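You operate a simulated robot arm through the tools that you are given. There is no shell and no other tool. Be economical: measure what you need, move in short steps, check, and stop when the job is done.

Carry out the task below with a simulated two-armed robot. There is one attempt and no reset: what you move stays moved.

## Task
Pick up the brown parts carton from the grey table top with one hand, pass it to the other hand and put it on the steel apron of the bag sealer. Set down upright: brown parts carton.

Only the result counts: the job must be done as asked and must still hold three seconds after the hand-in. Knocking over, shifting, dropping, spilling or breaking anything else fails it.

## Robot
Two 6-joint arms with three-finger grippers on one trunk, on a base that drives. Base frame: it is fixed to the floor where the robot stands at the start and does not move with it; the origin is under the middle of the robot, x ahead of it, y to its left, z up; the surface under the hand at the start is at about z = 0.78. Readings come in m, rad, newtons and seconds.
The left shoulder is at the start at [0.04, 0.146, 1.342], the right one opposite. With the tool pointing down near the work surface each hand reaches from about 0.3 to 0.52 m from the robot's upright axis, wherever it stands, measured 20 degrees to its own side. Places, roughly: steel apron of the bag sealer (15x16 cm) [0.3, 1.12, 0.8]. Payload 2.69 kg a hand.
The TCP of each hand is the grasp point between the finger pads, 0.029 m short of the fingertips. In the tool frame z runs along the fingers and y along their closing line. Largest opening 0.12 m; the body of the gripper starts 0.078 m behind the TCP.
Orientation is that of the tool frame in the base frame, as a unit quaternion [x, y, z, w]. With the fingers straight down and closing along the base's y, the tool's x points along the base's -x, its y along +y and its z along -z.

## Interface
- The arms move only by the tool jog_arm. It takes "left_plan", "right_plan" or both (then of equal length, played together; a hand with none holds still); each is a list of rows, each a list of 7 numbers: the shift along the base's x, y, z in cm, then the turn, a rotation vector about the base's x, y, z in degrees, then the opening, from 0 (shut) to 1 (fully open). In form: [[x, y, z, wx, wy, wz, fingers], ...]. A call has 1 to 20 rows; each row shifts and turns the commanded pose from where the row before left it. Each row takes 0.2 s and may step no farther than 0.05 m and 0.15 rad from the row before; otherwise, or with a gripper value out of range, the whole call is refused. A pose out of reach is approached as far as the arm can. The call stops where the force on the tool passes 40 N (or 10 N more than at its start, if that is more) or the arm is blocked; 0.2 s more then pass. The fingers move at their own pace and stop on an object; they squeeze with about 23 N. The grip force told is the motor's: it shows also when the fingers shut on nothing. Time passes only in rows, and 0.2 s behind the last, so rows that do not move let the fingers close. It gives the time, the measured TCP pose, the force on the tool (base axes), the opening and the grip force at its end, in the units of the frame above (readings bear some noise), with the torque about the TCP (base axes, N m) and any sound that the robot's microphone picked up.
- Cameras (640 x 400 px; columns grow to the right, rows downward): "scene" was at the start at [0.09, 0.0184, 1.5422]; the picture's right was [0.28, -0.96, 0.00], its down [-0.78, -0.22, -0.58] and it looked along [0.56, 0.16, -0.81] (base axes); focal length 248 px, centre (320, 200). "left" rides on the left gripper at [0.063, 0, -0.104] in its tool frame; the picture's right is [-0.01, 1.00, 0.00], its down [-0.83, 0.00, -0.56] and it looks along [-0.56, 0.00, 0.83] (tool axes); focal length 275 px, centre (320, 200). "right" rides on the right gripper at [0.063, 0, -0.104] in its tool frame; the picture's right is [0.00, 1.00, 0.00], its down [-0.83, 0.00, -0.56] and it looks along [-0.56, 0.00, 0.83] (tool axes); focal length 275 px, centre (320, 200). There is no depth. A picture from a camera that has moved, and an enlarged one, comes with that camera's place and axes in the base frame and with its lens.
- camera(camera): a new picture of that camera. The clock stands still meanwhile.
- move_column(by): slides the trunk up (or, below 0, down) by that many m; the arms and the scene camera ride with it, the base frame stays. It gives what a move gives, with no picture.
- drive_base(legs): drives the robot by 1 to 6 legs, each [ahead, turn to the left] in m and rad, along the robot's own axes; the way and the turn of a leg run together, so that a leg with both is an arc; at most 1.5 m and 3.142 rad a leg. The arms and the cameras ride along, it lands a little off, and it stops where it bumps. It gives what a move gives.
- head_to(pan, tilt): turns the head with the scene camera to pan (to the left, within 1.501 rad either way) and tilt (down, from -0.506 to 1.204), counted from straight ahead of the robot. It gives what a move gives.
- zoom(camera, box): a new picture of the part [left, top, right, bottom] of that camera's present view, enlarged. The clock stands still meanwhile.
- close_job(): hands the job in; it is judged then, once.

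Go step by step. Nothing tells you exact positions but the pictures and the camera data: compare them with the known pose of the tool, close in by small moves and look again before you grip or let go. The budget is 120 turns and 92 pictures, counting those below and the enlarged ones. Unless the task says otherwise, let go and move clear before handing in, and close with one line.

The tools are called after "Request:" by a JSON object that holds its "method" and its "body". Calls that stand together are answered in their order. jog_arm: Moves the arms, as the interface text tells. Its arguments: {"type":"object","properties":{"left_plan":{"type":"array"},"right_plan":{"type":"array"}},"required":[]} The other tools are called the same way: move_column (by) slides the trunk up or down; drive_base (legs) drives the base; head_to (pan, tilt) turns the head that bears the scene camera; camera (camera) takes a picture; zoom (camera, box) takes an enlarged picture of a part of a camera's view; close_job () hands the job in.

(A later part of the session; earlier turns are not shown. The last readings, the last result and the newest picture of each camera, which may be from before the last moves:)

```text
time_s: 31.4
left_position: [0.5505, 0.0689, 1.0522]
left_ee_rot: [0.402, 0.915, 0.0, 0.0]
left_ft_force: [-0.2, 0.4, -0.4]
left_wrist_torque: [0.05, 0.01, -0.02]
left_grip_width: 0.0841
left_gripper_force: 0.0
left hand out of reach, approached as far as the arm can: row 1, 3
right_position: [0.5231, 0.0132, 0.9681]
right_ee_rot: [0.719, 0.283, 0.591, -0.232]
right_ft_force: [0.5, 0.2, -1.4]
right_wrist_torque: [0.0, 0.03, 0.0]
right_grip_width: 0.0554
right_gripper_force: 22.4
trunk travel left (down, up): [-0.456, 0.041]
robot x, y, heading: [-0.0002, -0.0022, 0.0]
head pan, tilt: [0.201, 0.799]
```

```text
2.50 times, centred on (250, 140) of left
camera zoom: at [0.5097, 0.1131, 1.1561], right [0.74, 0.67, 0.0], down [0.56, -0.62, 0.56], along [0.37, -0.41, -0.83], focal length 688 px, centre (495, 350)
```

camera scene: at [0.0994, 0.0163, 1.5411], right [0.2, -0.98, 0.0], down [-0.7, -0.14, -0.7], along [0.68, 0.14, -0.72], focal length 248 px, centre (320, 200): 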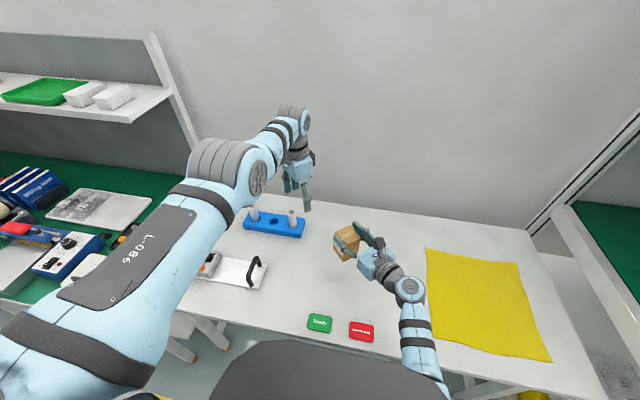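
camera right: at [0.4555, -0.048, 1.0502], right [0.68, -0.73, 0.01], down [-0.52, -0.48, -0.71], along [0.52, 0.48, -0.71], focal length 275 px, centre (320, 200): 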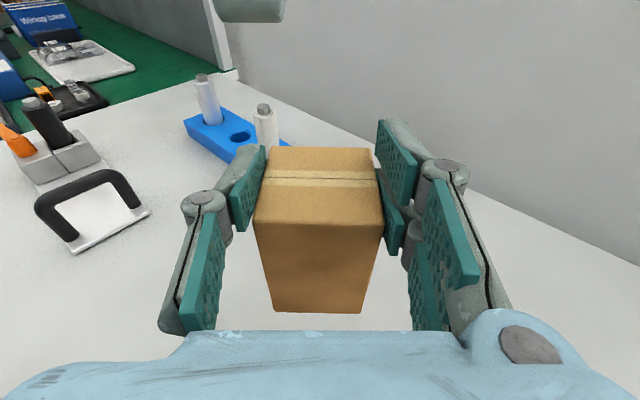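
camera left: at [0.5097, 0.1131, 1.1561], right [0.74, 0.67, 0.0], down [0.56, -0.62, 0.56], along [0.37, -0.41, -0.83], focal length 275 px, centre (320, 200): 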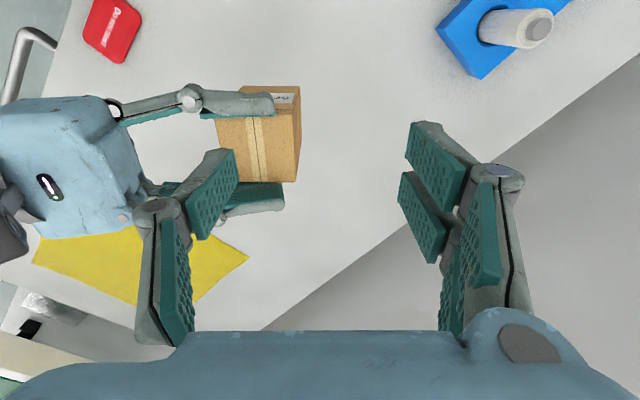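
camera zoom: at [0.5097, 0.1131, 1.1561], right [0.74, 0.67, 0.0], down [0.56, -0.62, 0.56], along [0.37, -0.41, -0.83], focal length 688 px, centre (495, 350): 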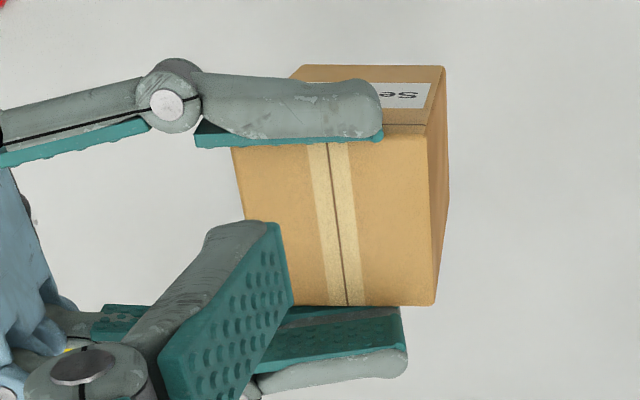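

The left view shows the carton slid down about 4 cm in the right grip during the lift. Its top is now near z = 0.965 and it has been stable since, centred at about (0.530, 0.021). I position the left hand directly above it.

Request:
{"method": "jog_arm", "body": {"left_plan": [[-0.7, -1.6, -0.6, 0, 0, 0, 0.7], [-0.7, -1.6, -0.6, 0, 0, 0, 0.7], [-0.65, -1.6, -0.6, 0, 0, 0, 0.7]]}}

Request:
{"method": "camera", "body": {"camera": "left"}}

Request:
{"method": "camera", "body": {"camera": "right"}}

Request:
{"method": "zoom", "body": {"camera": "scene", "box": [280, 130, 480, 280]}}

```text
time_s: 32.1
left_position: [0.532, 0.0196, 1.0325]
left_ee_rot: [0.403, 0.915, 0.0, -0.002]
left_ft_force: [-0.2, -0.5, -0.4]
left_wrist_torque: [-0.03, -0.01, -0.05]
left_grip_width: 0.0838
left_gripper_force: 0.1
right_position: [0.5224, 0.0131, 0.9678]
right_ee_rot: [0.719, 0.283, 0.591, -0.232]
right_ft_force: [-0.1, 0.5, -1.4]
right_wrist_torque: [-0.04, 0.04, -0.01]
right_grip_width: 0.0555
right_gripper_force: 23.2
trunk travel left (down, up): [-0.456, 0.041]
robot x, y, heading: [-0.0018, -0.0007, -0.005]
head pan, tilt: [0.201, 0.799]
```

```text
60 pictures are left
camera left: at [0.4906, 0.0657, 1.1376], right [0.74, 0.67, 0.0], down [0.56, -0.62, 0.55], along [0.37, -0.41, -0.83], focal length 275 px, centre (320, 200)
```

left: 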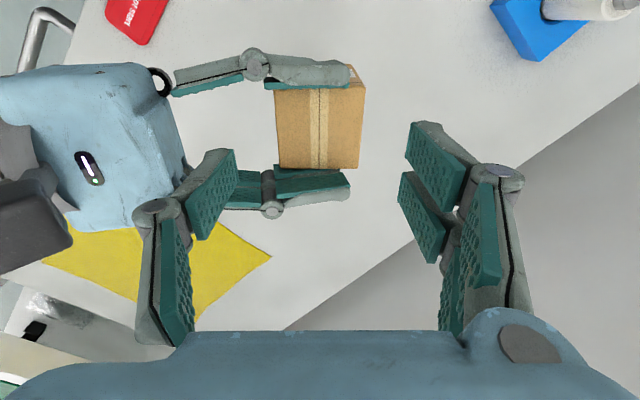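

```text
59 pictures are left
camera right: at [0.4555, -0.0475, 1.0502], right [0.68, -0.73, 0.01], down [-0.52, -0.48, -0.71], along [0.52, 0.48, -0.71], focal length 275 px, centre (320, 200)
```

right: 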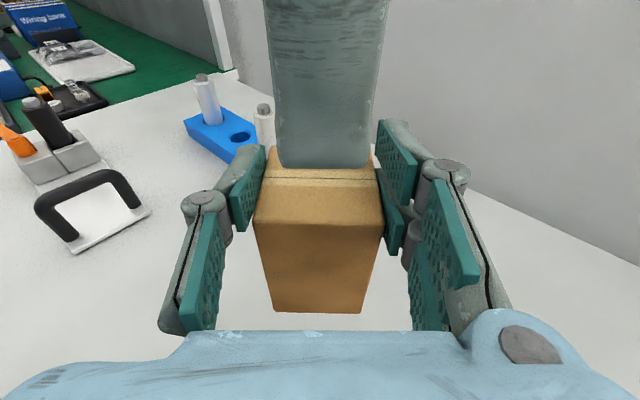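

```text
2.67 times, centred on (380, 205) of scene
camera zoom: at [0.0992, 0.0134, 1.5411], right [0.2, -0.98, 0.0], down [-0.7, -0.14, -0.7], along [0.68, 0.14, -0.72], focal length 660 px, centre (160, 187)
```

zoom: 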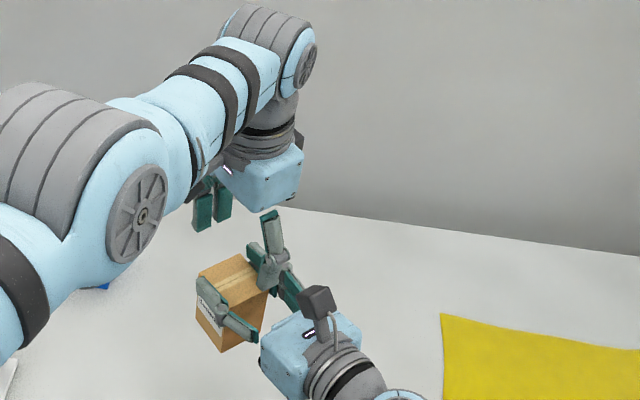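

The carton is centred between the left fingers. I descend in small steps and check midway.

Request:
{"method": "jog_arm", "body": {"left_plan": [[0, 0, -1.5, 0, 0, 0, 0.7], [0, 0, -1.5, 0, 0, 0, 0.7], [0, 0, -1.5, 0, 0, 0, 0.7], [0, 0, -1, 0, 0, 0, 0.7]]}}

Request:
{"method": "camera", "body": {"camera": "left"}}

Request:
{"method": "zoom", "body": {"camera": "scene", "box": [280, 130, 480, 280]}}

```text
time_s: 33.1
left_position: [0.5241, 0.025, 0.9797]
left_ee_rot: [0.402, 0.915, -0.001, -0.001]
left_ft_force: [0.4, 0.6, 0.0]
left_wrist_torque: [-0.02, 0.0, 0.0]
left_grip_width: 0.0842
left_gripper_force: 0.1
left hand out of reach, approached as far as the arm can: row 3
right_position: [0.522, 0.0138, 0.9677]
right_ee_rot: [0.719, 0.282, 0.592, -0.232]
right_ft_force: [-0.3, 0.2, -1.8]
right_wrist_torque: [-0.02, 0.0, 0.04]
right_grip_width: 0.0553
right_gripper_force: 23.0
trunk travel left (down, up): [-0.456, 0.041]
robot x, y, heading: [-0.0006, -0.0025, -0.004]
head pan, tilt: [0.201, 0.799]
```

```text
57 pictures are left
camera left: at [0.483, 0.0712, 1.085], right [0.74, 0.67, 0.0], down [0.56, -0.62, 0.56], along [0.37, -0.41, -0.83], focal length 275 px, centre (320, 200)
```

left: 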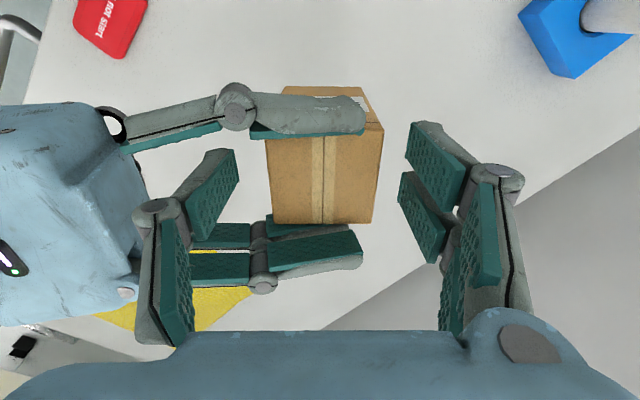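

```text
2.67 times, centred on (380, 205) of scene
camera zoom: at [0.0994, 0.0143, 1.5411], right [0.2, -0.98, 0.0], down [-0.7, -0.14, -0.7], along [0.68, 0.14, -0.72], focal length 660 px, centre (160, 187)
```

zoom: 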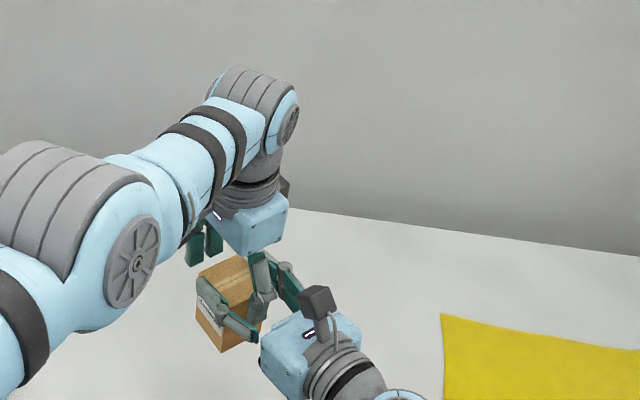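

The fingers are around the carton's top, only a few millimetres off to the side. I shift the carton by that amount with the right hand while the left goes down to grip height.

Request:
{"method": "jog_arm", "body": {"left_plan": [[0, 0, -1, 0, 0, 0, 0.7], [0, 0, -1.2, 0, 0, 0, 0.7], [0, 0, -1.2, 0, 0, 0, 0.7]], "right_plan": [[-0.2, 0.2, 0, 0, 0, 0, 0], [-0.2, 0.2, 0, 0, 0, 0, 0], [-0.1, 0.1, 0, 0, 0, 0, 0]]}}

Request:
{"method": "camera", "body": {"camera": "left"}}

Request:
{"method": "camera", "body": {"camera": "right"}}

```text
time_s: 34.0
left_position: [0.5174, 0.0306, 0.9482]
left_ee_rot: [0.403, 0.915, 0.0, 0.0]
left_ft_force: [0.0, -0.3, 0.1]
left_wrist_torque: [0.01, 0.01, -0.01]
left_grip_width: 0.084
left_gripper_force: 0.0
left hand out of reach, approached as far as the arm can: row 1, 3
right_position: [0.5186, 0.0142, 0.9668]
right_ee_rot: [0.72, 0.284, 0.591, -0.227]
right_ft_force: [-0.3, 0.1, -1.5]
right_wrist_torque: [-0.01, 0.02, -0.02]
right_grip_width: 0.0551
right_gripper_force: 22.8
trunk travel left (down, up): [-0.456, 0.041]
robot x, y, heading: [-0.0019, 0.0025, -0.001]
head pan, tilt: [0.201, 0.799]
```

```text
55 pictures are left
camera left: at [0.4755, 0.0761, 1.0529], right [0.74, 0.67, 0.0], down [0.56, -0.62, 0.56], along [0.37, -0.41, -0.83], focal length 275 px, centre (320, 200)
```

left: 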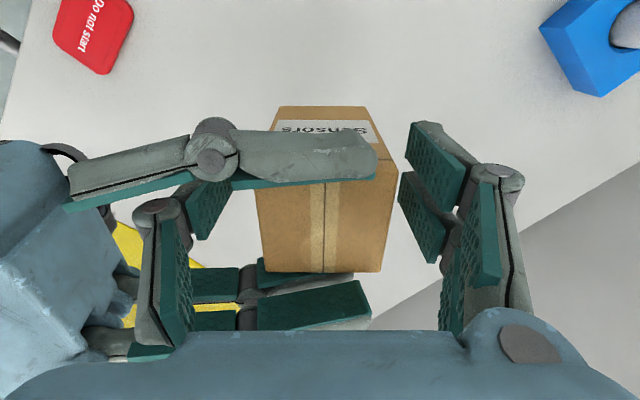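

```text
54 pictures are left
camera right: at [0.4511, -0.0447, 1.0493], right [0.68, -0.73, 0.01], down [-0.51, -0.49, -0.7], along [0.52, 0.47, -0.71], focal length 275 px, centre (320, 200)
```

right: 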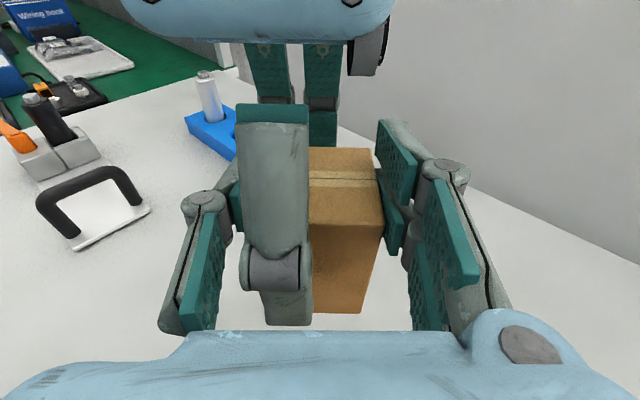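

The left hand's yaw limit pushed it about 1.3 cm to the side. I move the carton over to match with the right hand.

Request:
{"method": "jog_arm", "body": {"right_plan": [[-0.3, 0.35, 0, 0, 0, 0, 0], [-0.3, 0.35, 0, 0, 0, 0, 0], [-0.3, 0.35, 0, 0, 0, 0, 0]]}}

Request:
{"method": "camera", "body": {"camera": "left"}}

Request:
{"method": "camera", "body": {"camera": "right"}}

```text
time_s: 34.8
left_position: [0.5178, 0.0306, 0.9488]
left_ee_rot: [0.403, 0.915, 0.001, 0.0]
left_ft_force: [-0.2, 0.3, -0.2]
left_wrist_torque: [-0.01, 0.0, 0.02]
left_grip_width: 0.084
left_gripper_force: 0.0
right_position: [0.5127, 0.0128, 0.9614]
right_ee_rot: [0.722, 0.291, 0.59, -0.216]
right_ft_force: [0.1, -0.7, -0.6]
right_wrist_torque: [-0.03, 0.02, 0.0]
right_grip_width: 0.0556
right_gripper_force: 23.7
trunk travel left (down, up): [-0.456, 0.041]
robot x, y, heading: [0.0012, -0.0011, -0.004]
head pan, tilt: [0.201, 0.799]
```

```text
53 pictures are left
camera left: at [0.4755, 0.076, 1.0532], right [0.74, 0.67, 0.0], down [0.56, -0.62, 0.56], along [0.37, -0.41, -0.83], focal length 275 px, centre (320, 200)
```

left: 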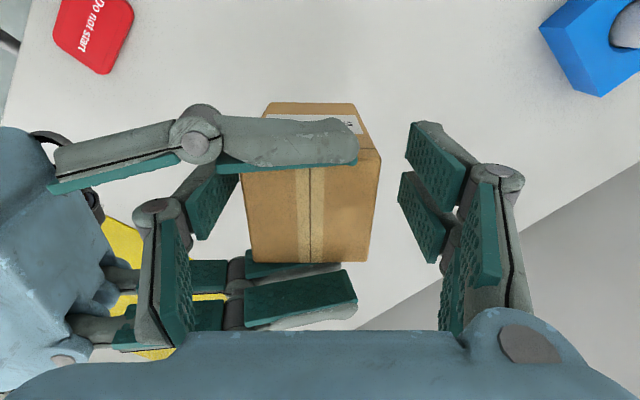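

```text
52 pictures are left
camera right: at [0.4441, -0.0441, 1.0465], right [0.68, -0.74, 0.04], down [-0.51, -0.51, -0.69], along [0.53, 0.45, -0.72], focal length 275 px, centre (320, 200)
```

right: 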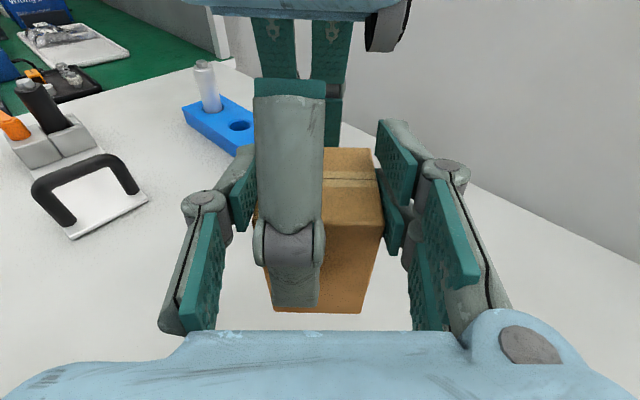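

The carton is now within the left pads (about 0.8 cm off to the side, fully on the face), with nearly 4 cm of overlap. I close the left hand while the right holds.

Request:
{"method": "jog_arm", "body": {"left_plan": [[0, 0, 0, 0, 0, 0, 0], [0, 0, 0, 0, 0, 0, 0], [0, 0, 0, 0, 0, 0, 0], [0, 0, 0, 0, 0, 0, 0]]}}

Request:
{"method": "camera", "body": {"camera": "left"}}

Request:
{"method": "camera", "body": {"camera": "right"}}

```text
time_s: 35.8
left_position: [0.5148, 0.0288, 0.948]
left_ee_rot: [0.403, 0.915, -0.001, -0.001]
left_ft_force: [-17.2, -15.6, -14.0]
left_wrist_torque: [0.11, 0.26, -0.2]
left_grip_width: 0.0557
left_gripper_force: 22.9
right_position: [0.5102, 0.0144, 0.9601]
right_ee_rot: [0.722, 0.29, 0.589, -0.218]
right_ft_force: [17.1, 16.4, 13.9]
right_wrist_torque: [0.32, -0.59, 0.05]
right_grip_width: 0.0558
right_gripper_force: 23.0
trunk travel left (down, up): [-0.456, 0.041]
robot x, y, heading: [-0.0005, -0.0044, -0.009]
head pan, tilt: [0.201, 0.799]
```

```text
51 pictures are left
camera left: at [0.4749, 0.076, 1.0524], right [0.74, 0.67, 0.0], down [0.56, -0.62, 0.55], along [0.37, -0.41, -0.83], focal length 275 px, centre (320, 200)
```

left: 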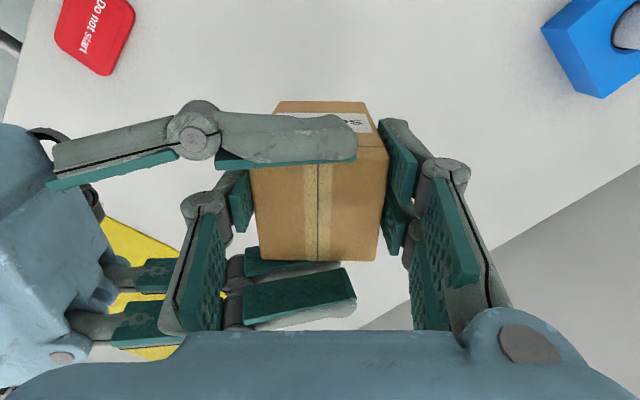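

```text
50 pictures are left
camera right: at [0.4426, -0.0439, 1.0451], right [0.68, -0.74, 0.03], down [-0.52, -0.5, -0.69], along [0.53, 0.45, -0.72], focal length 275 px, centre (320, 200)
```

right: 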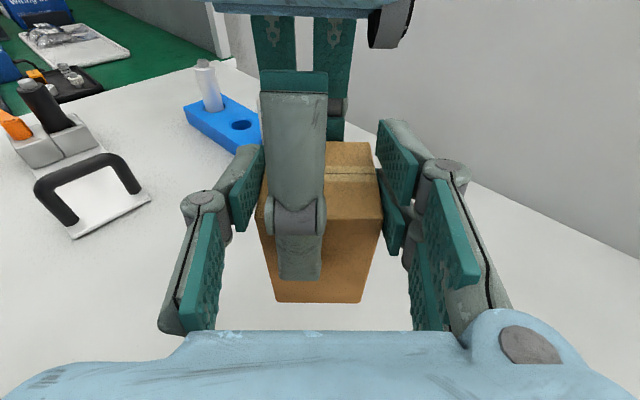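

Both hands hold the carton, so I open the right hand.

Request:
{"method": "jog_arm", "body": {"right_plan": [[0, 0, 0, 0, 0, 0, 0.6], [0, 0, 0, 0, 0, 0, 0.8], [0, 0, 0, 0, 0, 0, 0.8]]}}

Request:
{"method": "camera", "body": {"camera": "right"}}

Request:
{"method": "camera", "body": {"camera": "left"}}

```text
time_s: 36.5
left_position: [0.517, 0.0296, 0.948]
left_ee_rot: [0.403, 0.915, 0.0, 0.0]
left_ft_force: [-0.3, -0.4, -0.5]
left_wrist_torque: [0.03, 0.01, 0.03]
left_grip_width: 0.056
left_gripper_force: 23.1
right_position: [0.5094, 0.0126, 0.9581]
right_ee_rot: [0.725, 0.29, 0.586, -0.217]
right_ft_force: [-0.4, 0.1, -0.3]
right_wrist_torque: [0.05, -0.01, -0.04]
right_grip_width: 0.096
right_gripper_force: 0.1
trunk travel left (down, up): [-0.456, 0.041]
robot x, y, heading: [-0.0015, 0.0018, -0.002]
head pan, tilt: [0.201, 0.799]
```

```text
49 pictures are left
camera right: at [0.4415, -0.0439, 1.043], right [0.68, -0.74, 0.03], down [-0.52, -0.5, -0.69], along [0.52, 0.45, -0.72], focal length 275 px, centre (320, 200)
```

right: 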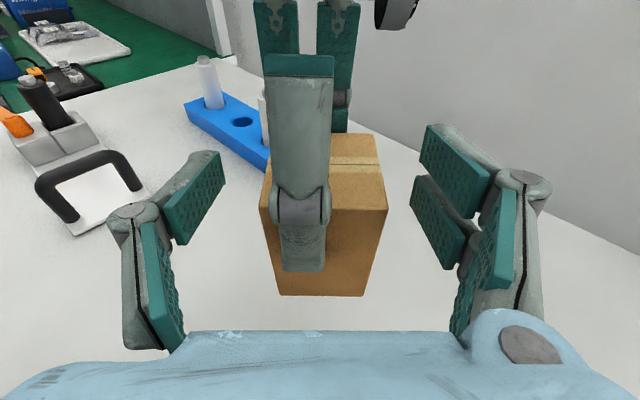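

```text
48 pictures are left
camera left: at [0.4757, 0.0762, 1.0533], right [0.74, 0.67, 0.0], down [0.56, -0.62, 0.56], along [0.37, -0.41, -0.83], focal length 275 px, centre (320, 200)
```

left: 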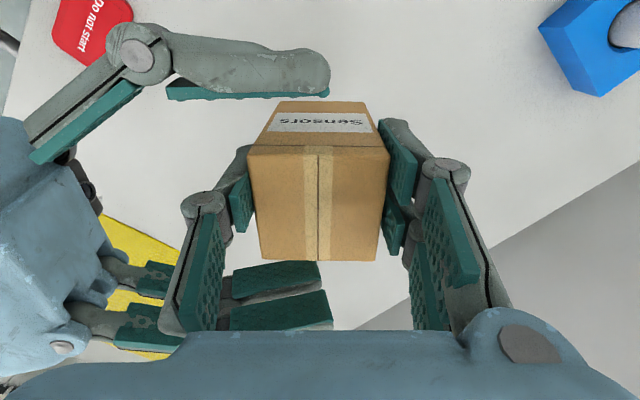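

The left hand holds the carton firmly. I withdraw the right hand backward along its axis, then off to the right.

Request:
{"method": "jog_arm", "body": {"right_plan": [[-1.8, -1.7, 0, 0, 0, 0, 0.8], [-1.8, -1.7, 0, 0, 0, 0, 0.8], [-1.8, -1.7, 0, 0, 0, 0, 0.8], [-1, -3, 0, 0, 0, 0, 0.8], [0, -4, 0, 0, 0, 0, 0.8], [0, -4, 0, 0, 0, 0, 0.8]]}}

Request:
{"method": "camera", "body": {"camera": "scene"}}

```text
time_s: 38.0
left_position: [0.5177, 0.0288, 0.9488]
left_ee_rot: [0.403, 0.915, 0.001, -0.001]
left_ft_force: [0.2, 0.2, -1.4]
left_wrist_torque: [0.02, 0.0, -0.03]
left_grip_width: 0.0557
left_gripper_force: 23.0
right_position: [0.4437, -0.1349, 0.9676]
right_ee_rot: [0.719, 0.281, 0.592, -0.232]
right_ft_force: [-0.1, -0.7, 0.7]
right_wrist_torque: [0.03, -0.01, 0.0]
right_grip_width: 0.0961
right_gripper_force: 0.0
trunk travel left (down, up): [-0.456, 0.041]
robot x, y, heading: [0.0021, 0.0003, -0.002]
head pan, tilt: [0.201, 0.799]
```

```text
47 pictures are left
camera scene: at [0.0991, 0.0116, 1.5411], right [0.2, -0.98, 0.0], down [-0.7, -0.14, -0.7], along [0.68, 0.14, -0.72], focal length 248 px, centre (320, 200)
```

scene: 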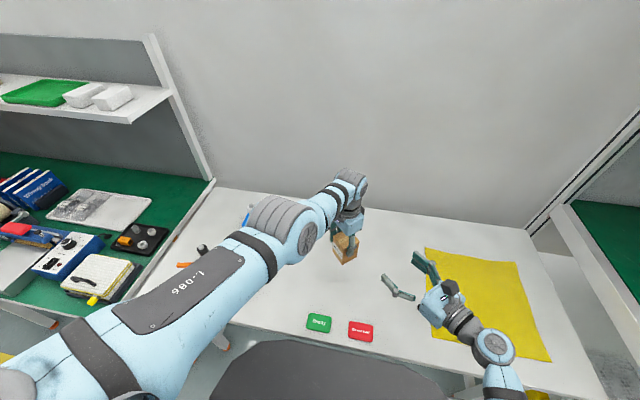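

The hand-over worked. I tuck the right hand further right, then back the robot away from the table before turning.

Request:
{"method": "jog_arm", "body": {"right_plan": [[-0.5, -3, 0.5, 0, 0, 0, 0.8], [-0.5, -3, 0.5, 0, 0, 0, 0.8], [-0.5, -3, 0.5, 0, 0, 0, 0.8], [-0.5, -3, 0.5, 0, 0, 0, 0.8]]}}

Request:
{"method": "drive_base", "body": {"legs": [[-0.2, 0], [-0.22, 0]]}}

Request:
{"method": "camera", "body": {"camera": "left"}}

Request:
{"method": "head_to", "body": {"pan": 1.3, "tilt": 0.6}}

Request:
{"method": "camera", "body": {"camera": "scene"}}

```text
time_s: 39.0
left_position: [0.5178, 0.0297, 0.9496]
left_ee_rot: [0.403, 0.915, 0.001, -0.001]
left_ft_force: [0.4, 0.3, -1.8]
left_wrist_torque: [0.0, 0.01, 0.0]
left_grip_width: 0.0556
left_gripper_force: 23.0
right_position: [0.4236, -0.2534, 0.9872]
right_ee_rot: [0.719, 0.282, 0.591, -0.231]
right_ft_force: [-1.2, -0.3, 0.1]
right_wrist_torque: [-0.04, 0.05, 0.03]
right_grip_width: 0.096
right_gripper_force: 0.1
trunk travel left (down, up): [-0.456, 0.041]
robot x, y, heading: [-0.0007, -0.0014, -0.006]
head pan, tilt: [0.201, 0.799]
```

```text
time_s: 41.8
left_position: [0.1003, 0.0304, 0.9461]
left_ee_rot: [0.402, 0.916, -0.001, -0.002]
left_ft_force: [0.3, -0.5, -1.1]
left_wrist_torque: [0.0, 0.06, -0.02]
left_grip_width: 0.0558
left_gripper_force: 22.9
right_position: [0.0062, -0.2517, 0.9857]
right_ee_rot: [0.72, 0.283, 0.589, -0.233]
right_ft_force: [1.4, -0.4, 0.5]
right_wrist_torque: [-0.01, 0.04, 0.01]
right_grip_width: 0.0959
right_gripper_force: 0.1
trunk travel left (down, up): [-0.456, 0.041]
robot x, y, heading: [-0.4143, -0.002, -0.003]
head pan, tilt: [0.201, 0.799]
```

```text
46 pictures are left
camera left: at [0.0587, 0.0767, 1.0512], right [0.74, 0.67, 0.0], down [0.56, -0.61, 0.55], along [0.37, -0.41, -0.83], focal length 275 px, centre (320, 200)
```

left: 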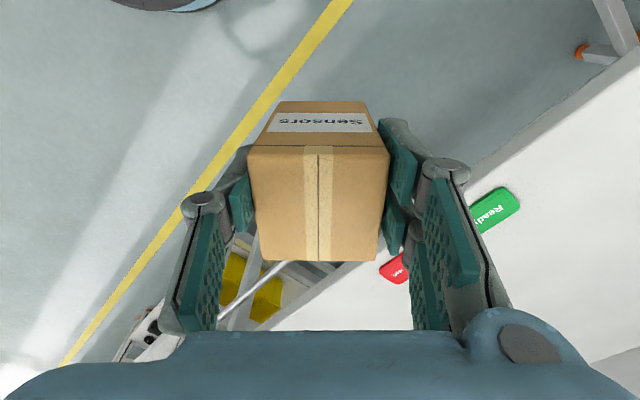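

```text
time_s: 43.2
left_position: [0.098, 0.0304, 0.9483]
left_ee_rot: [0.402, 0.916, 0.0, -0.001]
left_ft_force: [-0.1, -0.5, -2.3]
left_wrist_torque: [-0.01, 0.02, 0.02]
left_grip_width: 0.0558
left_gripper_force: 23.1
right_position: [0.0031, -0.2524, 0.9855]
right_ee_rot: [0.719, 0.282, 0.591, -0.231]
right_ft_force: [0.0, -0.8, 0.8]
right_wrist_torque: [-0.01, 0.02, 0.01]
right_grip_width: 0.0959
right_gripper_force: 0.0
trunk travel left (down, up): [-0.456, 0.041]
robot x, y, heading: [-0.4251, -0.0015, -0.001]
head pan, tilt: [1.3, 0.6]
```

```text
45 pictures are left
camera scene: at [-0.3762, 0.0831, 1.558], right [0.96, -0.27, 0.0], down [-0.15, -0.54, -0.82], along [0.22, 0.8, -0.57], focal length 248 px, centre (320, 200)
```

scene: 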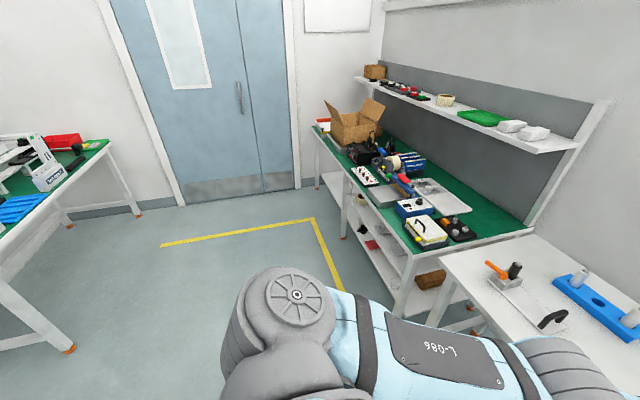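

The path is clear and the carton has not moved in the grip. I turn left, drive 0.99 m alongside the bench and turn back to face it.

Request:
{"method": "drive_base", "body": {"legs": [[0, 0.785], [0, 0.785], [0.5, 0], [0.49, 0], [0, -0.785], [0, -0.785]]}}

Request:
{"method": "head_to", "body": {"pan": 0.2, "tilt": 0.8}}

Request:
{"method": "camera", "body": {"camera": "scene"}}

Request:
{"method": "camera", "body": {"camera": "left"}}

```text
time_s: 56.8
left_position: [0.0961, 1.0154, 0.9481]
left_ee_rot: [0.4, 0.916, -0.001, 0.0]
left_ft_force: [-0.5, -0.4, -0.9]
left_wrist_torque: [-0.01, -0.01, -0.01]
left_grip_width: 0.0555
left_gripper_force: 23.0
right_position: [0.0043, 0.7311, 0.9872]
right_ee_rot: [0.719, 0.284, 0.591, -0.232]
right_ft_force: [0.4, 0.0, -0.7]
right_wrist_torque: [-0.03, -0.01, 0.01]
right_grip_width: 0.0961
right_gripper_force: 0.0
trunk travel left (down, up): [-0.456, 0.041]
robot x, y, heading: [-0.4175, 0.9848, 0.005]
head pan, tilt: [1.3, 0.6]
```

```text
time_s: 58.1
left_position: [0.0953, 1.0145, 0.948]
left_ee_rot: [0.401, 0.916, 0.001, 0.0]
left_ft_force: [-0.1, -0.1, -1.8]
left_wrist_torque: [-0.01, 0.03, -0.02]
left_grip_width: 0.0554
left_gripper_force: 22.7
right_position: [0.0031, 0.7311, 0.9879]
right_ee_rot: [0.719, 0.284, 0.591, -0.232]
right_ft_force: [0.8, -0.1, -0.3]
right_wrist_torque: [0.0, 0.05, -0.05]
right_grip_width: 0.0958
right_gripper_force: 0.0
trunk travel left (down, up): [-0.456, 0.041]
robot x, y, heading: [-0.4247, 0.9853, -0.001]
head pan, tilt: [0.201, 0.799]
```

```text
44 pictures are left
camera scene: at [-0.3215, 0.9968, 1.5411], right [0.2, -0.98, 0.0], down [-0.7, -0.14, -0.7], along [0.68, 0.14, -0.72], focal length 248 px, centre (320, 200)
```

scene: 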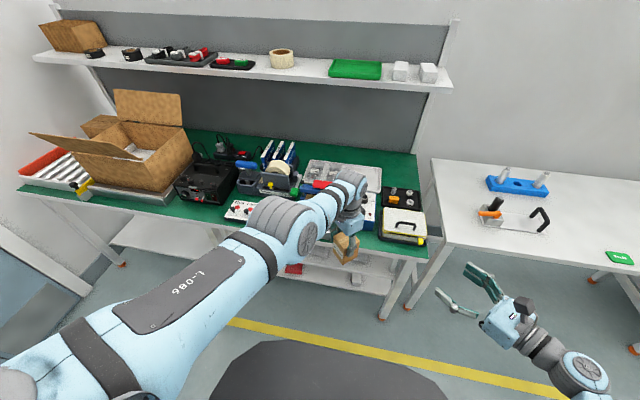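

```text
43 pictures are left
camera left: at [0.0545, 1.0598, 1.053], right [0.74, 0.67, 0.0], down [0.56, -0.61, 0.56], along [0.37, -0.41, -0.83], focal length 275 px, centre (320, 200)
```

left: 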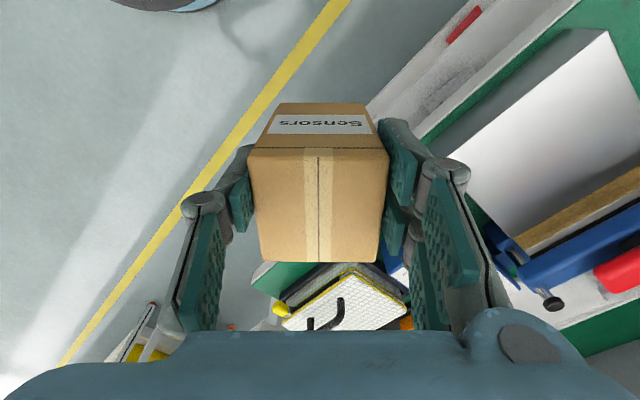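

I turn the left hand back so the carton lines up with the apron, and move it to y ≈ 1.12.

Request:
{"method": "jog_arm", "body": {"left_plan": [[0, 1.3, 0, 0, 0, 5.9, 0], [0, 1.3, 0, 0, 0, 5.9, 0], [0, 1.3, 0, 0, 0, 5.9, 0], [0, 1.3, 0, 0, 0, 5.9, 0], [0, 1.3, 0, 0, 0, 5.9, 0], [0, 1.3, 0, 0, 0, 5.9, 0], [0, 1.3, 0, 0, 0, 5.9, 0], [0, 1.3, 0, 0, 0, 5.9, 0]]}}

Request:
{"method": "camera", "body": {"camera": "left"}}

Request:
{"method": "camera", "body": {"camera": "scene"}}

```text
time_s: 59.9
left_position: [0.1184, 1.1133, 0.9401]
left_ee_rot: [0.0, 1.0, 0.0, -0.002]
left_ft_force: [0.2, 0.5, -1.6]
left_wrist_torque: [-0.07, -0.02, 0.0]
left_grip_width: 0.0557
left_gripper_force: 23.1
left hand out of reach, approached as far as the arm can: row 2, 3, 4, 6, 8
right_position: [0.0035, 0.7308, 0.987]
right_ee_rot: [0.718, 0.284, 0.591, -0.233]
right_ft_force: [-1.1, -1.6, 0.4]
right_wrist_torque: [0.01, 0.0, -0.03]
right_grip_width: 0.096
right_gripper_force: 0.1
trunk travel left (down, up): [-0.456, 0.041]
robot x, y, heading: [-0.4205, 0.9803, -0.0]
head pan, tilt: [0.201, 0.799]
```

```text
42 pictures are left
camera left: at [0.0561, 1.1125, 1.0457], right [0.0, 1.0, 0.0], down [0.83, 0.0, 0.55], along [0.55, 0.0, -0.83], focal length 275 px, centre (320, 200)
```

left: 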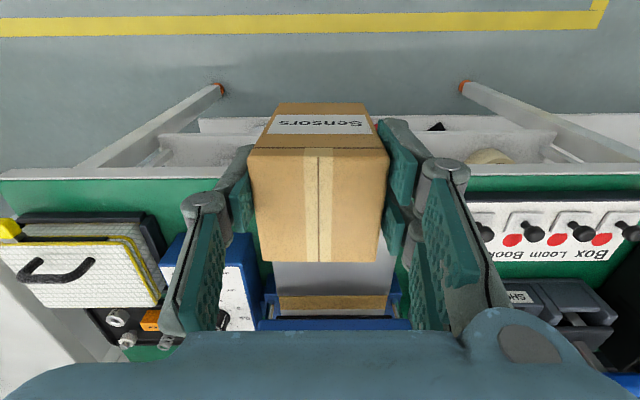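

```text
41 pictures are left
camera scene: at [-0.3214, 0.9974, 1.5411], right [0.2, -0.98, 0.0], down [-0.7, -0.14, -0.7], along [0.68, 0.14, -0.72], focal length 248 px, centre (320, 200)
```

scene: 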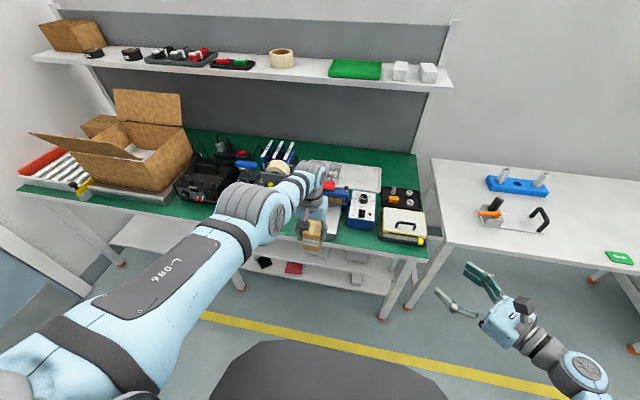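

The carton lines up with the apron, which is centred at about (0.29, 1.13). I check precisely how level the carton hangs before lowering it.

Request:
{"method": "zoom", "body": {"camera": "left", "box": [220, 80, 420, 280]}}

Request:
{"method": "zoom", "body": {"camera": "scene", "box": [240, 150, 400, 270]}}

```text
2.00 times, centred on (320, 180) of left
camera zoom: at [0.0561, 1.1125, 1.0457], right [0.0, 1.0, 0.0], down [0.83, 0.0, 0.55], along [0.55, 0.0, -0.83], focal length 551 px, centre (320, 240)
```

zoom: 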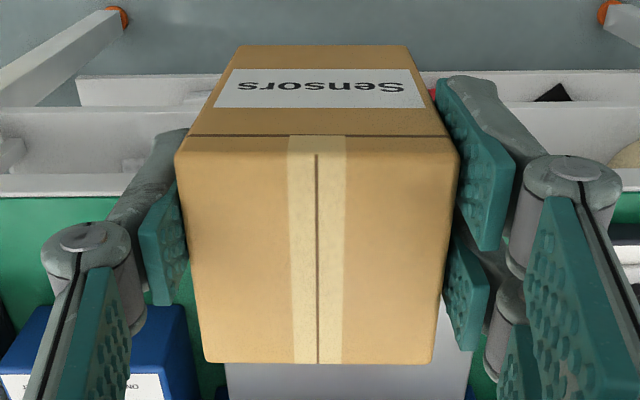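

```text
3.33 times, centred on (320, 210) of scene
camera zoom: at [-0.3214, 0.9974, 1.5411], right [0.2, -0.98, 0.0], down [-0.7, -0.14, -0.7], along [0.68, 0.14, -0.72], focal length 825 px, centre (320, 167)
```

zoom: 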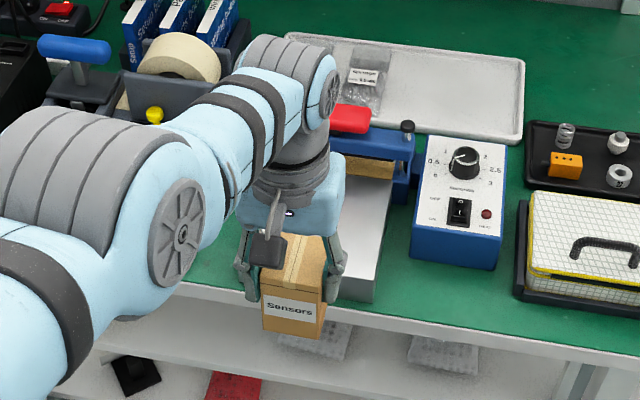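

The carton hangs about 2.5° tilted, so I level it. Then I drive forward about 0.165 m so it is over the apron, with its bottom near z = 0.86.

Request:
{"method": "jog_arm", "body": {"left_plan": [[0, 0.8, 0.5, 0, 2.5, 0, 0], [0, 0.7, 0.5, 0, 0, 0, 0]]}}

Request:
{"method": "move_column", "body": {"by": 0.03}}

Request:
{"method": "drive_base", "body": {"legs": [[0.1, 0]]}}

Request:
{"method": "camera", "body": {"camera": "left"}}

Request:
{"method": "zoom", "body": {"camera": "scene", "box": [240, 150, 400, 270]}}

```text
time_s: 60.5
left_position: [0.115, 1.1289, 0.952]
left_ee_rot: [0.001, 1.0, 0.001, -0.025]
left_ft_force: [-0.2, -0.6, -1.5]
left_wrist_torque: [-0.02, 0.05, 0.0]
left_grip_width: 0.0557
left_gripper_force: 23.4
left hand out of reach, approached as far as the arm can: row 1
right_position: [0.0038, 0.7316, 0.9875]
right_ee_rot: [0.719, 0.283, 0.591, -0.232]
right_ft_force: [0.0, 0.6, 0.9]
right_wrist_torque: [-0.03, -0.03, 0.01]
right_grip_width: 0.0962
right_gripper_force: 0.0
trunk travel left (down, up): [-0.456, 0.041]
robot x, y, heading: [-0.4203, 0.9826, 0.001]
head pan, tilt: [0.201, 0.799]
```

```text
time_s: 61.3
left_position: [0.1147, 1.1287, 0.9819]
left_ee_rot: [0.001, 1.0, 0.001, -0.023]
left_ft_force: [0.1, 0.7, -1.2]
left_wrist_torque: [0.0, 0.0, -0.02]
left_grip_width: 0.0556
left_gripper_force: 22.7
right_position: [0.0029, 0.7312, 1.0164]
right_ee_rot: [0.719, 0.282, 0.591, -0.231]
right_ft_force: [0.1, 0.4, -0.6]
right_wrist_torque: [-0.01, 0.0, 0.0]
right_grip_width: 0.0958
right_gripper_force: 0.1
trunk travel left (down, up): [-0.486, 0.011]
robot x, y, heading: [-0.4189, 0.9809, 0.001]
head pan, tilt: [0.201, 0.799]
```

```text
time_s: 62.4
left_position: [0.2049, 1.127, 0.9879]
left_ee_rot: [0.002, 1.0, 0.0, -0.018]
left_ft_force: [-2.1, -0.2, -0.3]
left_wrist_torque: [0.0, -0.09, 0.02]
left_grip_width: 0.0558
left_gripper_force: 22.9
right_position: [0.0933, 0.7312, 1.0218]
right_ee_rot: [0.715, 0.285, 0.595, -0.23]
right_ft_force: [-0.5, 0.4, -0.6]
right_wrist_torque: [0.02, 0.0, -0.04]
right_grip_width: 0.0958
right_gripper_force: 0.0
trunk travel left (down, up): [-0.486, 0.011]
robot x, y, heading: [-0.3237, 0.9809, -0.002]
head pan, tilt: [0.201, 0.799]
```

```text
38 pictures are left
camera left: at [0.1463, 1.1275, 1.0949], right [0.01, 1.0, 0.0], down [0.85, -0.01, 0.53], along [0.53, 0.0, -0.85], focal length 275 px, centre (320, 200)
```

left: 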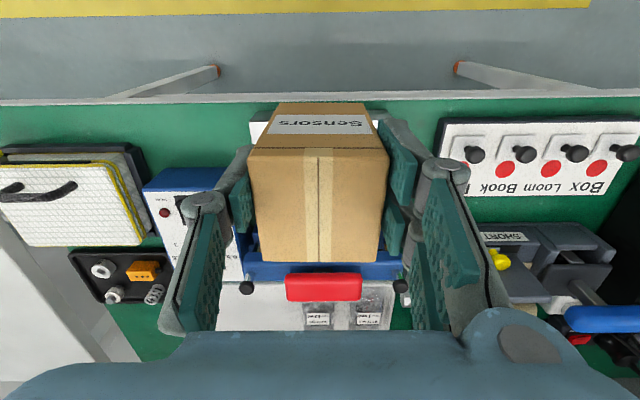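

```text
3.33 times, centred on (320, 210) of scene
camera zoom: at [-0.2377, 0.9967, 1.5716], right [0.2, -0.98, 0.0], down [-0.69, -0.14, -0.7], along [0.69, 0.14, -0.71], focal length 825 px, centre (320, 167)
```

zoom: 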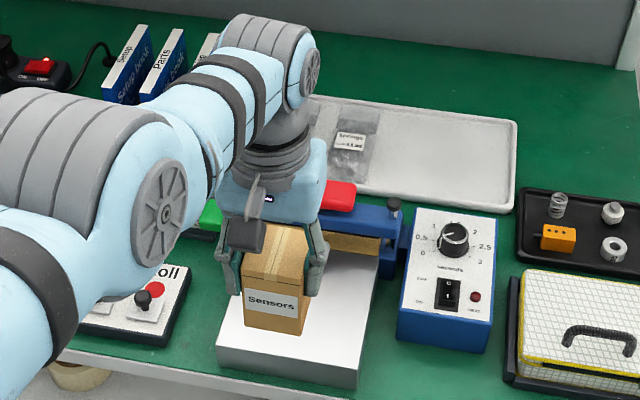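

The apron spans roughly x 0.21–0.37 and y 1.05–1.19, and the carton needs another 7 cm forward. I drive that and start lowering.

Request:
{"method": "drive_base", "body": {"legs": [[0.07, 0]]}}

Request:
{"method": "move_column", "body": {"by": -0.05}}

Request:
{"method": "camera", "body": {"camera": "left"}}

Request:
{"method": "zoom", "body": {"camera": "scene", "box": [240, 150, 400, 270]}}

```text
time_s: 63.5
left_position: [0.2769, 1.1267, 0.9868]
left_ee_rot: [0.001, 1.0, 0.0, -0.02]
left_ft_force: [-1.1, 0.4, -1.1]
left_wrist_torque: [-0.03, -0.07, 0.02]
left_grip_width: 0.0555
left_gripper_force: 22.5
right_position: [0.1647, 0.7307, 1.022]
right_ee_rot: [0.716, 0.283, 0.595, -0.229]
right_ft_force: [-0.8, 0.0, 0.7]
right_wrist_torque: [-0.01, 0.03, -0.08]
right_grip_width: 0.0958
right_gripper_force: 0.0
trunk travel left (down, up): [-0.486, 0.011]
robot x, y, heading: [-0.2508, 0.9826, 0.001]
head pan, tilt: [0.201, 0.799]
```

```text
time_s: 64.4
left_position: [0.2849, 1.1275, 0.9313]
left_ee_rot: [0.001, 1.0, 0.0, -0.024]
left_ft_force: [0.8, 0.6, -1.8]
left_wrist_torque: [0.0, 0.02, 0.01]
left_grip_width: 0.0557
left_gripper_force: 23.3
right_position: [0.1742, 0.7307, 0.9667]
right_ee_rot: [0.719, 0.283, 0.591, -0.232]
right_ft_force: [0.7, 0.4, -0.1]
right_wrist_torque: [-0.01, 0.01, 0.02]
right_grip_width: 0.0958
right_gripper_force: 0.1
trunk travel left (down, up): [-0.436, 0.061]
robot x, y, heading: [-0.2516, 0.984, -0.004]
head pan, tilt: [0.201, 0.799]
```

```text
36 pictures are left
camera left: at [0.2287, 1.1274, 1.0387], right [0.01, 1.0, 0.0], down [0.86, -0.01, 0.51], along [0.51, 0.0, -0.86], focal length 275 px, centre (320, 200)
```

left: 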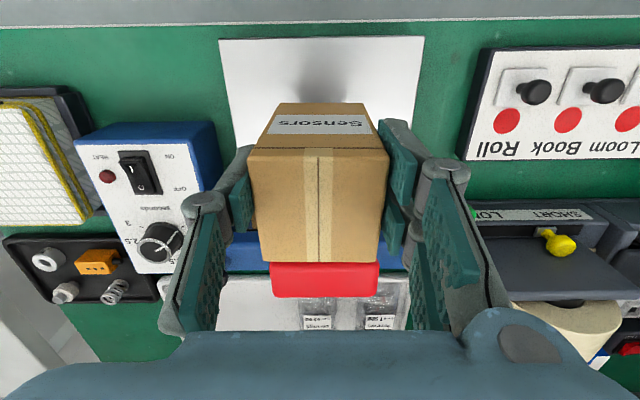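

```text
3.33 times, centred on (320, 210) of scene
camera zoom: at [-0.149, 0.9969, 1.5204], right [0.2, -0.98, 0.0], down [-0.7, -0.14, -0.7], along [0.68, 0.14, -0.72], focal length 825 px, centre (320, 167)
```

zoom: 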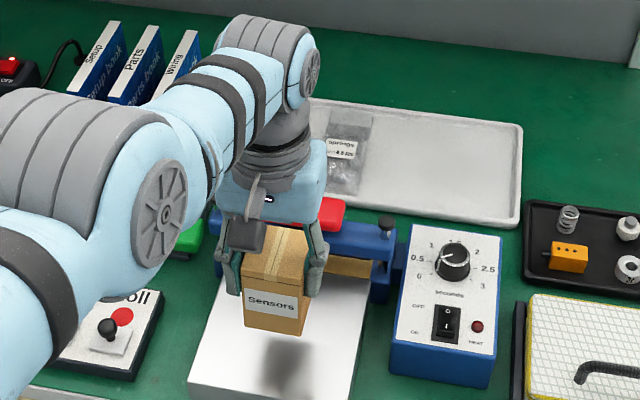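

The carton is centred over the apron in y, about 4–5 cm above it. I pull back 1 cm to stay clear of the sealer jaw, lower 3 cm and recheck.

Request:
{"method": "jog_arm", "body": {"left_plan": [[-0.4, 0, -1, 0, 0, 0, 0], [-0.3, 0, -1, 0, 0, 0, 0], [-0.3, 0, -1, 0, 0, 0, 0]]}}

Request:
{"method": "camera", "body": {"camera": "left"}}

Request:
{"method": "zoom", "body": {"camera": "scene", "box": [250, 170, 370, 270]}}

```text
time_s: 65.2
left_position: [0.2748, 1.128, 0.9015]
left_ee_rot: [0.002, 1.0, 0.001, -0.024]
left_ft_force: [0.0, 0.2, -2.2]
left_wrist_torque: [0.0, -0.01, 0.0]
left_grip_width: 0.0557
left_gripper_force: 22.8
right_position: [0.1717, 0.7301, 0.9669]
right_ee_rot: [0.719, 0.283, 0.591, -0.231]
right_ft_force: [-1.2, -0.1, -0.5]
right_wrist_torque: [-0.01, 0.02, -0.02]
right_grip_width: 0.096
right_gripper_force: 0.0
trunk travel left (down, up): [-0.436, 0.061]
robot x, y, heading: [-0.2521, 0.9853, 0.001]
head pan, tilt: [0.201, 0.799]
```

```text
34 pictures are left
camera left: at [0.2174, 1.1272, 1.0092], right [0.01, 1.0, 0.0], down [0.86, -0.01, 0.52], along [0.52, -0.01, -0.86], focal length 275 px, centre (320, 200)
```

left: 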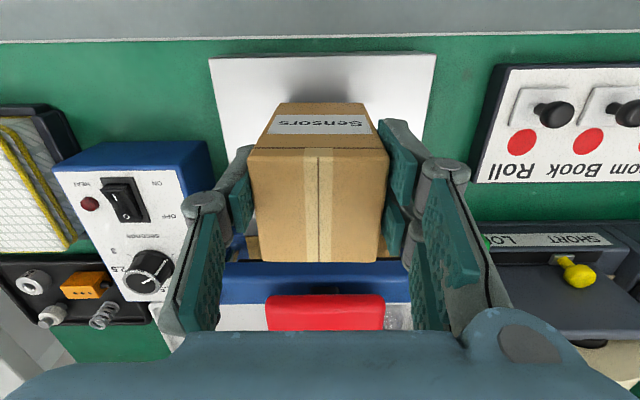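

```text
4.00 times, centred on (310, 220) of scene
camera zoom: at [-0.1506, 0.997, 1.5209], right [0.2, -0.98, 0.0], down [-0.7, -0.14, -0.7], along [0.68, 0.14, -0.72], focal length 990 px, centre (360, 120)
```

zoom: 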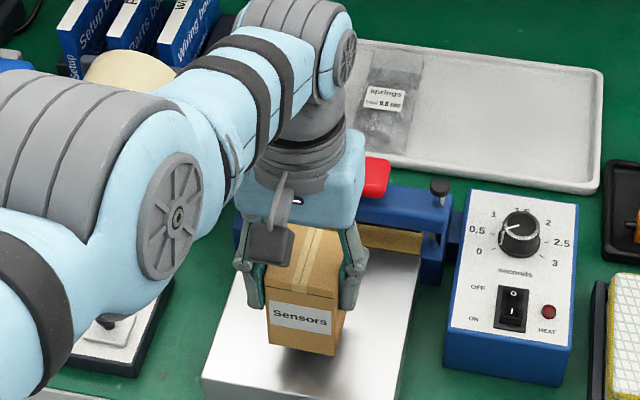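

About 1.5–2 cm are left. I lower in fine steps and watch the force.

Request:
{"method": "jog_arm", "body": {"left_plan": [[0, 0, -0.4, 0, 0, 0, 0], [0, 0, -0.4, 0, 0, 0, 0], [0, 0, -0.4, 0, 0, 0, 0]]}}

Request:
{"method": "zoom", "body": {"camera": "scene", "box": [250, 170, 370, 270]}}

```text
time_s: 66.0
left_position: [0.2737, 1.1277, 0.8902]
left_ee_rot: [0.002, 1.0, 0.0, -0.023]
left_ft_force: [-0.5, -0.3, -2.5]
left_wrist_torque: [0.03, 0.04, -0.04]
left_grip_width: 0.0554
left_gripper_force: 23.1
right_position: [0.1727, 0.7291, 0.9668]
right_ee_rot: [0.719, 0.284, 0.591, -0.232]
right_ft_force: [-0.2, 0.5, 0.3]
right_wrist_torque: [0.03, 0.0, 0.03]
right_grip_width: 0.0959
right_gripper_force: 0.0
trunk travel left (down, up): [-0.436, 0.061]
robot x, y, heading: [-0.2496, 0.9848, -0.001]
head pan, tilt: [0.201, 0.799]
```

```text
4.00 times, centred on (310, 220) of scene
camera zoom: at [-0.1509, 0.9969, 1.5209], right [0.2, -0.98, 0.0], down [-0.7, -0.14, -0.7], along [0.68, 0.14, -0.72], focal length 990 px, centre (360, 120)
```

zoom: 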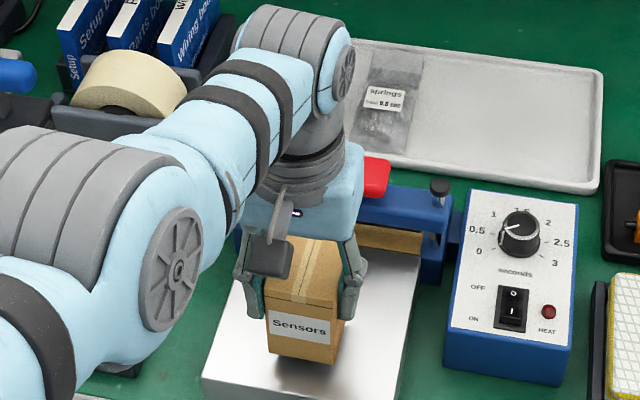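

Request:
{"method": "jog_arm", "body": {"left_plan": [[0, 0, -0.3, 0, 0, 0, 0], [0, 0, -0.3, 0, 0, 0, 0]]}}

Request:
{"method": "jog_arm", "body": {"left_plan": [[0, 0, -0.2, 0, 0, 0, 0], [0, 0, -0.2, 0, 0, 0, 0]]}}

Request:
{"method": "zoom", "body": {"camera": "scene", "box": [250, 170, 370, 270]}}

```text
time_s: 66.6
left_position: [0.269, 1.1297, 0.8873]
left_ee_rot: [0.001, 1.0, 0.0, -0.023]
left_ft_force: [1.1, -0.3, -1.0]
left_wrist_torque: [0.0, 0.01, 0.03]
left_grip_width: 0.0559
left_gripper_force: 22.8
left hand out of reach, approached as far as the arm can: row 1
right_position: [0.1735, 0.7306, 0.9674]
right_ee_rot: [0.719, 0.284, 0.591, -0.232]
right_ft_force: [0.6, -0.8, 0.0]
right_wrist_torque: [-0.01, -0.01, 0.02]
right_grip_width: 0.0959
right_gripper_force: 0.1
trunk travel left (down, up): [-0.436, 0.061]
robot x, y, heading: [-0.247, 0.9823, -0.0]
head pan, tilt: [0.201, 0.799]
```

```text
time_s: 67.2
left_position: [0.2693, 1.1292, 0.8822]
left_ee_rot: [0.003, 1.0, 0.0, -0.023]
left_ft_force: [0.1, 0.5, -1.5]
left_wrist_torque: [0.01, 0.06, -0.02]
left_grip_width: 0.0556
left_gripper_force: 22.7
right_position: [0.1726, 0.7301, 0.9674]
right_ee_rot: [0.719, 0.284, 0.59, -0.232]
right_ft_force: [1.1, -1.0, -0.1]
right_wrist_torque: [-0.02, 0.02, -0.01]
right_grip_width: 0.096
right_gripper_force: 0.1
trunk travel left (down, up): [-0.436, 0.061]
robot x, y, heading: [-0.2511, 0.9816, 0.002]
head pan, tilt: [0.201, 0.799]
```

```text
4.00 times, centred on (310, 220) of scene
camera zoom: at [-0.1508, 0.9969, 1.5209], right [0.2, -0.98, 0.0], down [-0.7, -0.14, -0.7], along [0.68, 0.14, -0.72], focal length 990 px, centre (360, 120)
```

zoom: 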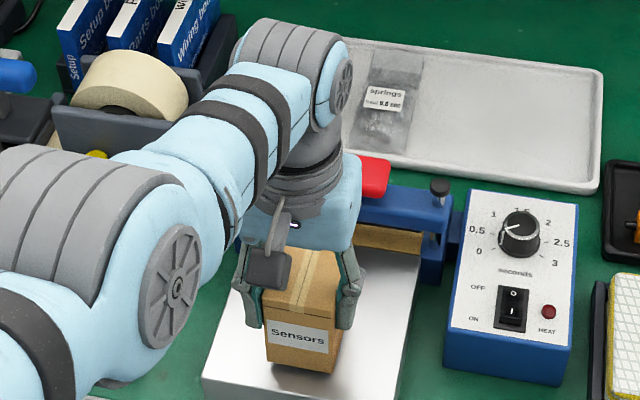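

The arm is now at its reach limit, so I finish the lowering with small trunk steps.

Request:
{"method": "move_column", "body": {"by": -0.004}}

Request:
{"method": "move_column", "body": {"by": -0.004}}

Request:
{"method": "zoom", "body": {"camera": "scene", "box": [270, 200, 350, 270]}}

```text
time_s: 67.7
left_position: [0.2681, 1.1281, 0.8786]
left_ee_rot: [0.001, 1.0, 0.0, -0.023]
left_ft_force: [-0.5, 0.9, -2.4]
left_wrist_torque: [-0.02, 0.04, -0.02]
left_grip_width: 0.0557
left_gripper_force: 22.7
right_position: [0.1739, 0.7305, 0.9628]
right_ee_rot: [0.719, 0.282, 0.592, -0.231]
right_ft_force: [-0.6, 0.2, -0.3]
right_wrist_torque: [0.0, -0.03, -0.02]
right_grip_width: 0.0959
right_gripper_force: 0.1
trunk travel left (down, up): [-0.432, 0.065]
robot x, y, heading: [-0.2513, 0.9777, -0.0]
head pan, tilt: [0.201, 0.799]
```

```text
time_s: 68.2
left_position: [0.2676, 1.1303, 0.8761]
left_ee_rot: [0.002, 1.0, 0.0, -0.023]
left_ft_force: [-0.6, 2.5, 12.6]
left_wrist_torque: [-0.11, -0.49, 0.06]
left_grip_width: 0.056
left_gripper_force: 23.1
right_position: [0.1713, 0.7298, 0.9594]
right_ee_rot: [0.718, 0.283, 0.592, -0.231]
right_ft_force: [-0.5, 0.4, -0.9]
right_wrist_torque: [-0.01, -0.01, 0.01]
right_grip_width: 0.096
right_gripper_force: 0.0
trunk travel left (down, up): [-0.428, 0.069]
robot x, y, heading: [-0.2506, 0.9819, -0.004]
head pan, tilt: [0.201, 0.799]
```

```text
5.71 times, centred on (310, 235) of scene
camera zoom: at [-0.1531, 0.9969, 1.513], right [0.2, -0.98, 0.0], down [-0.7, -0.14, -0.7], along [0.68, 0.14, -0.72], focal length 1415 px, centre (377, 0)
```

zoom: 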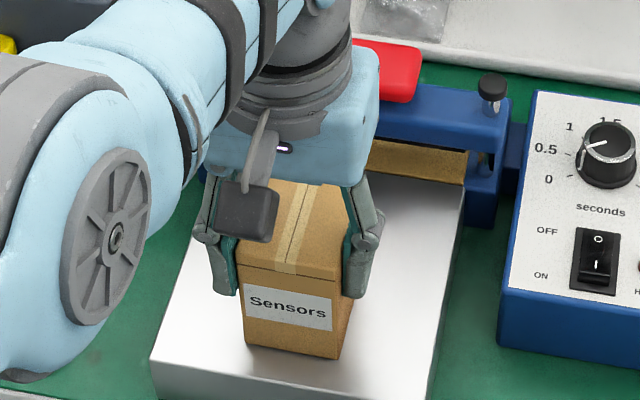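

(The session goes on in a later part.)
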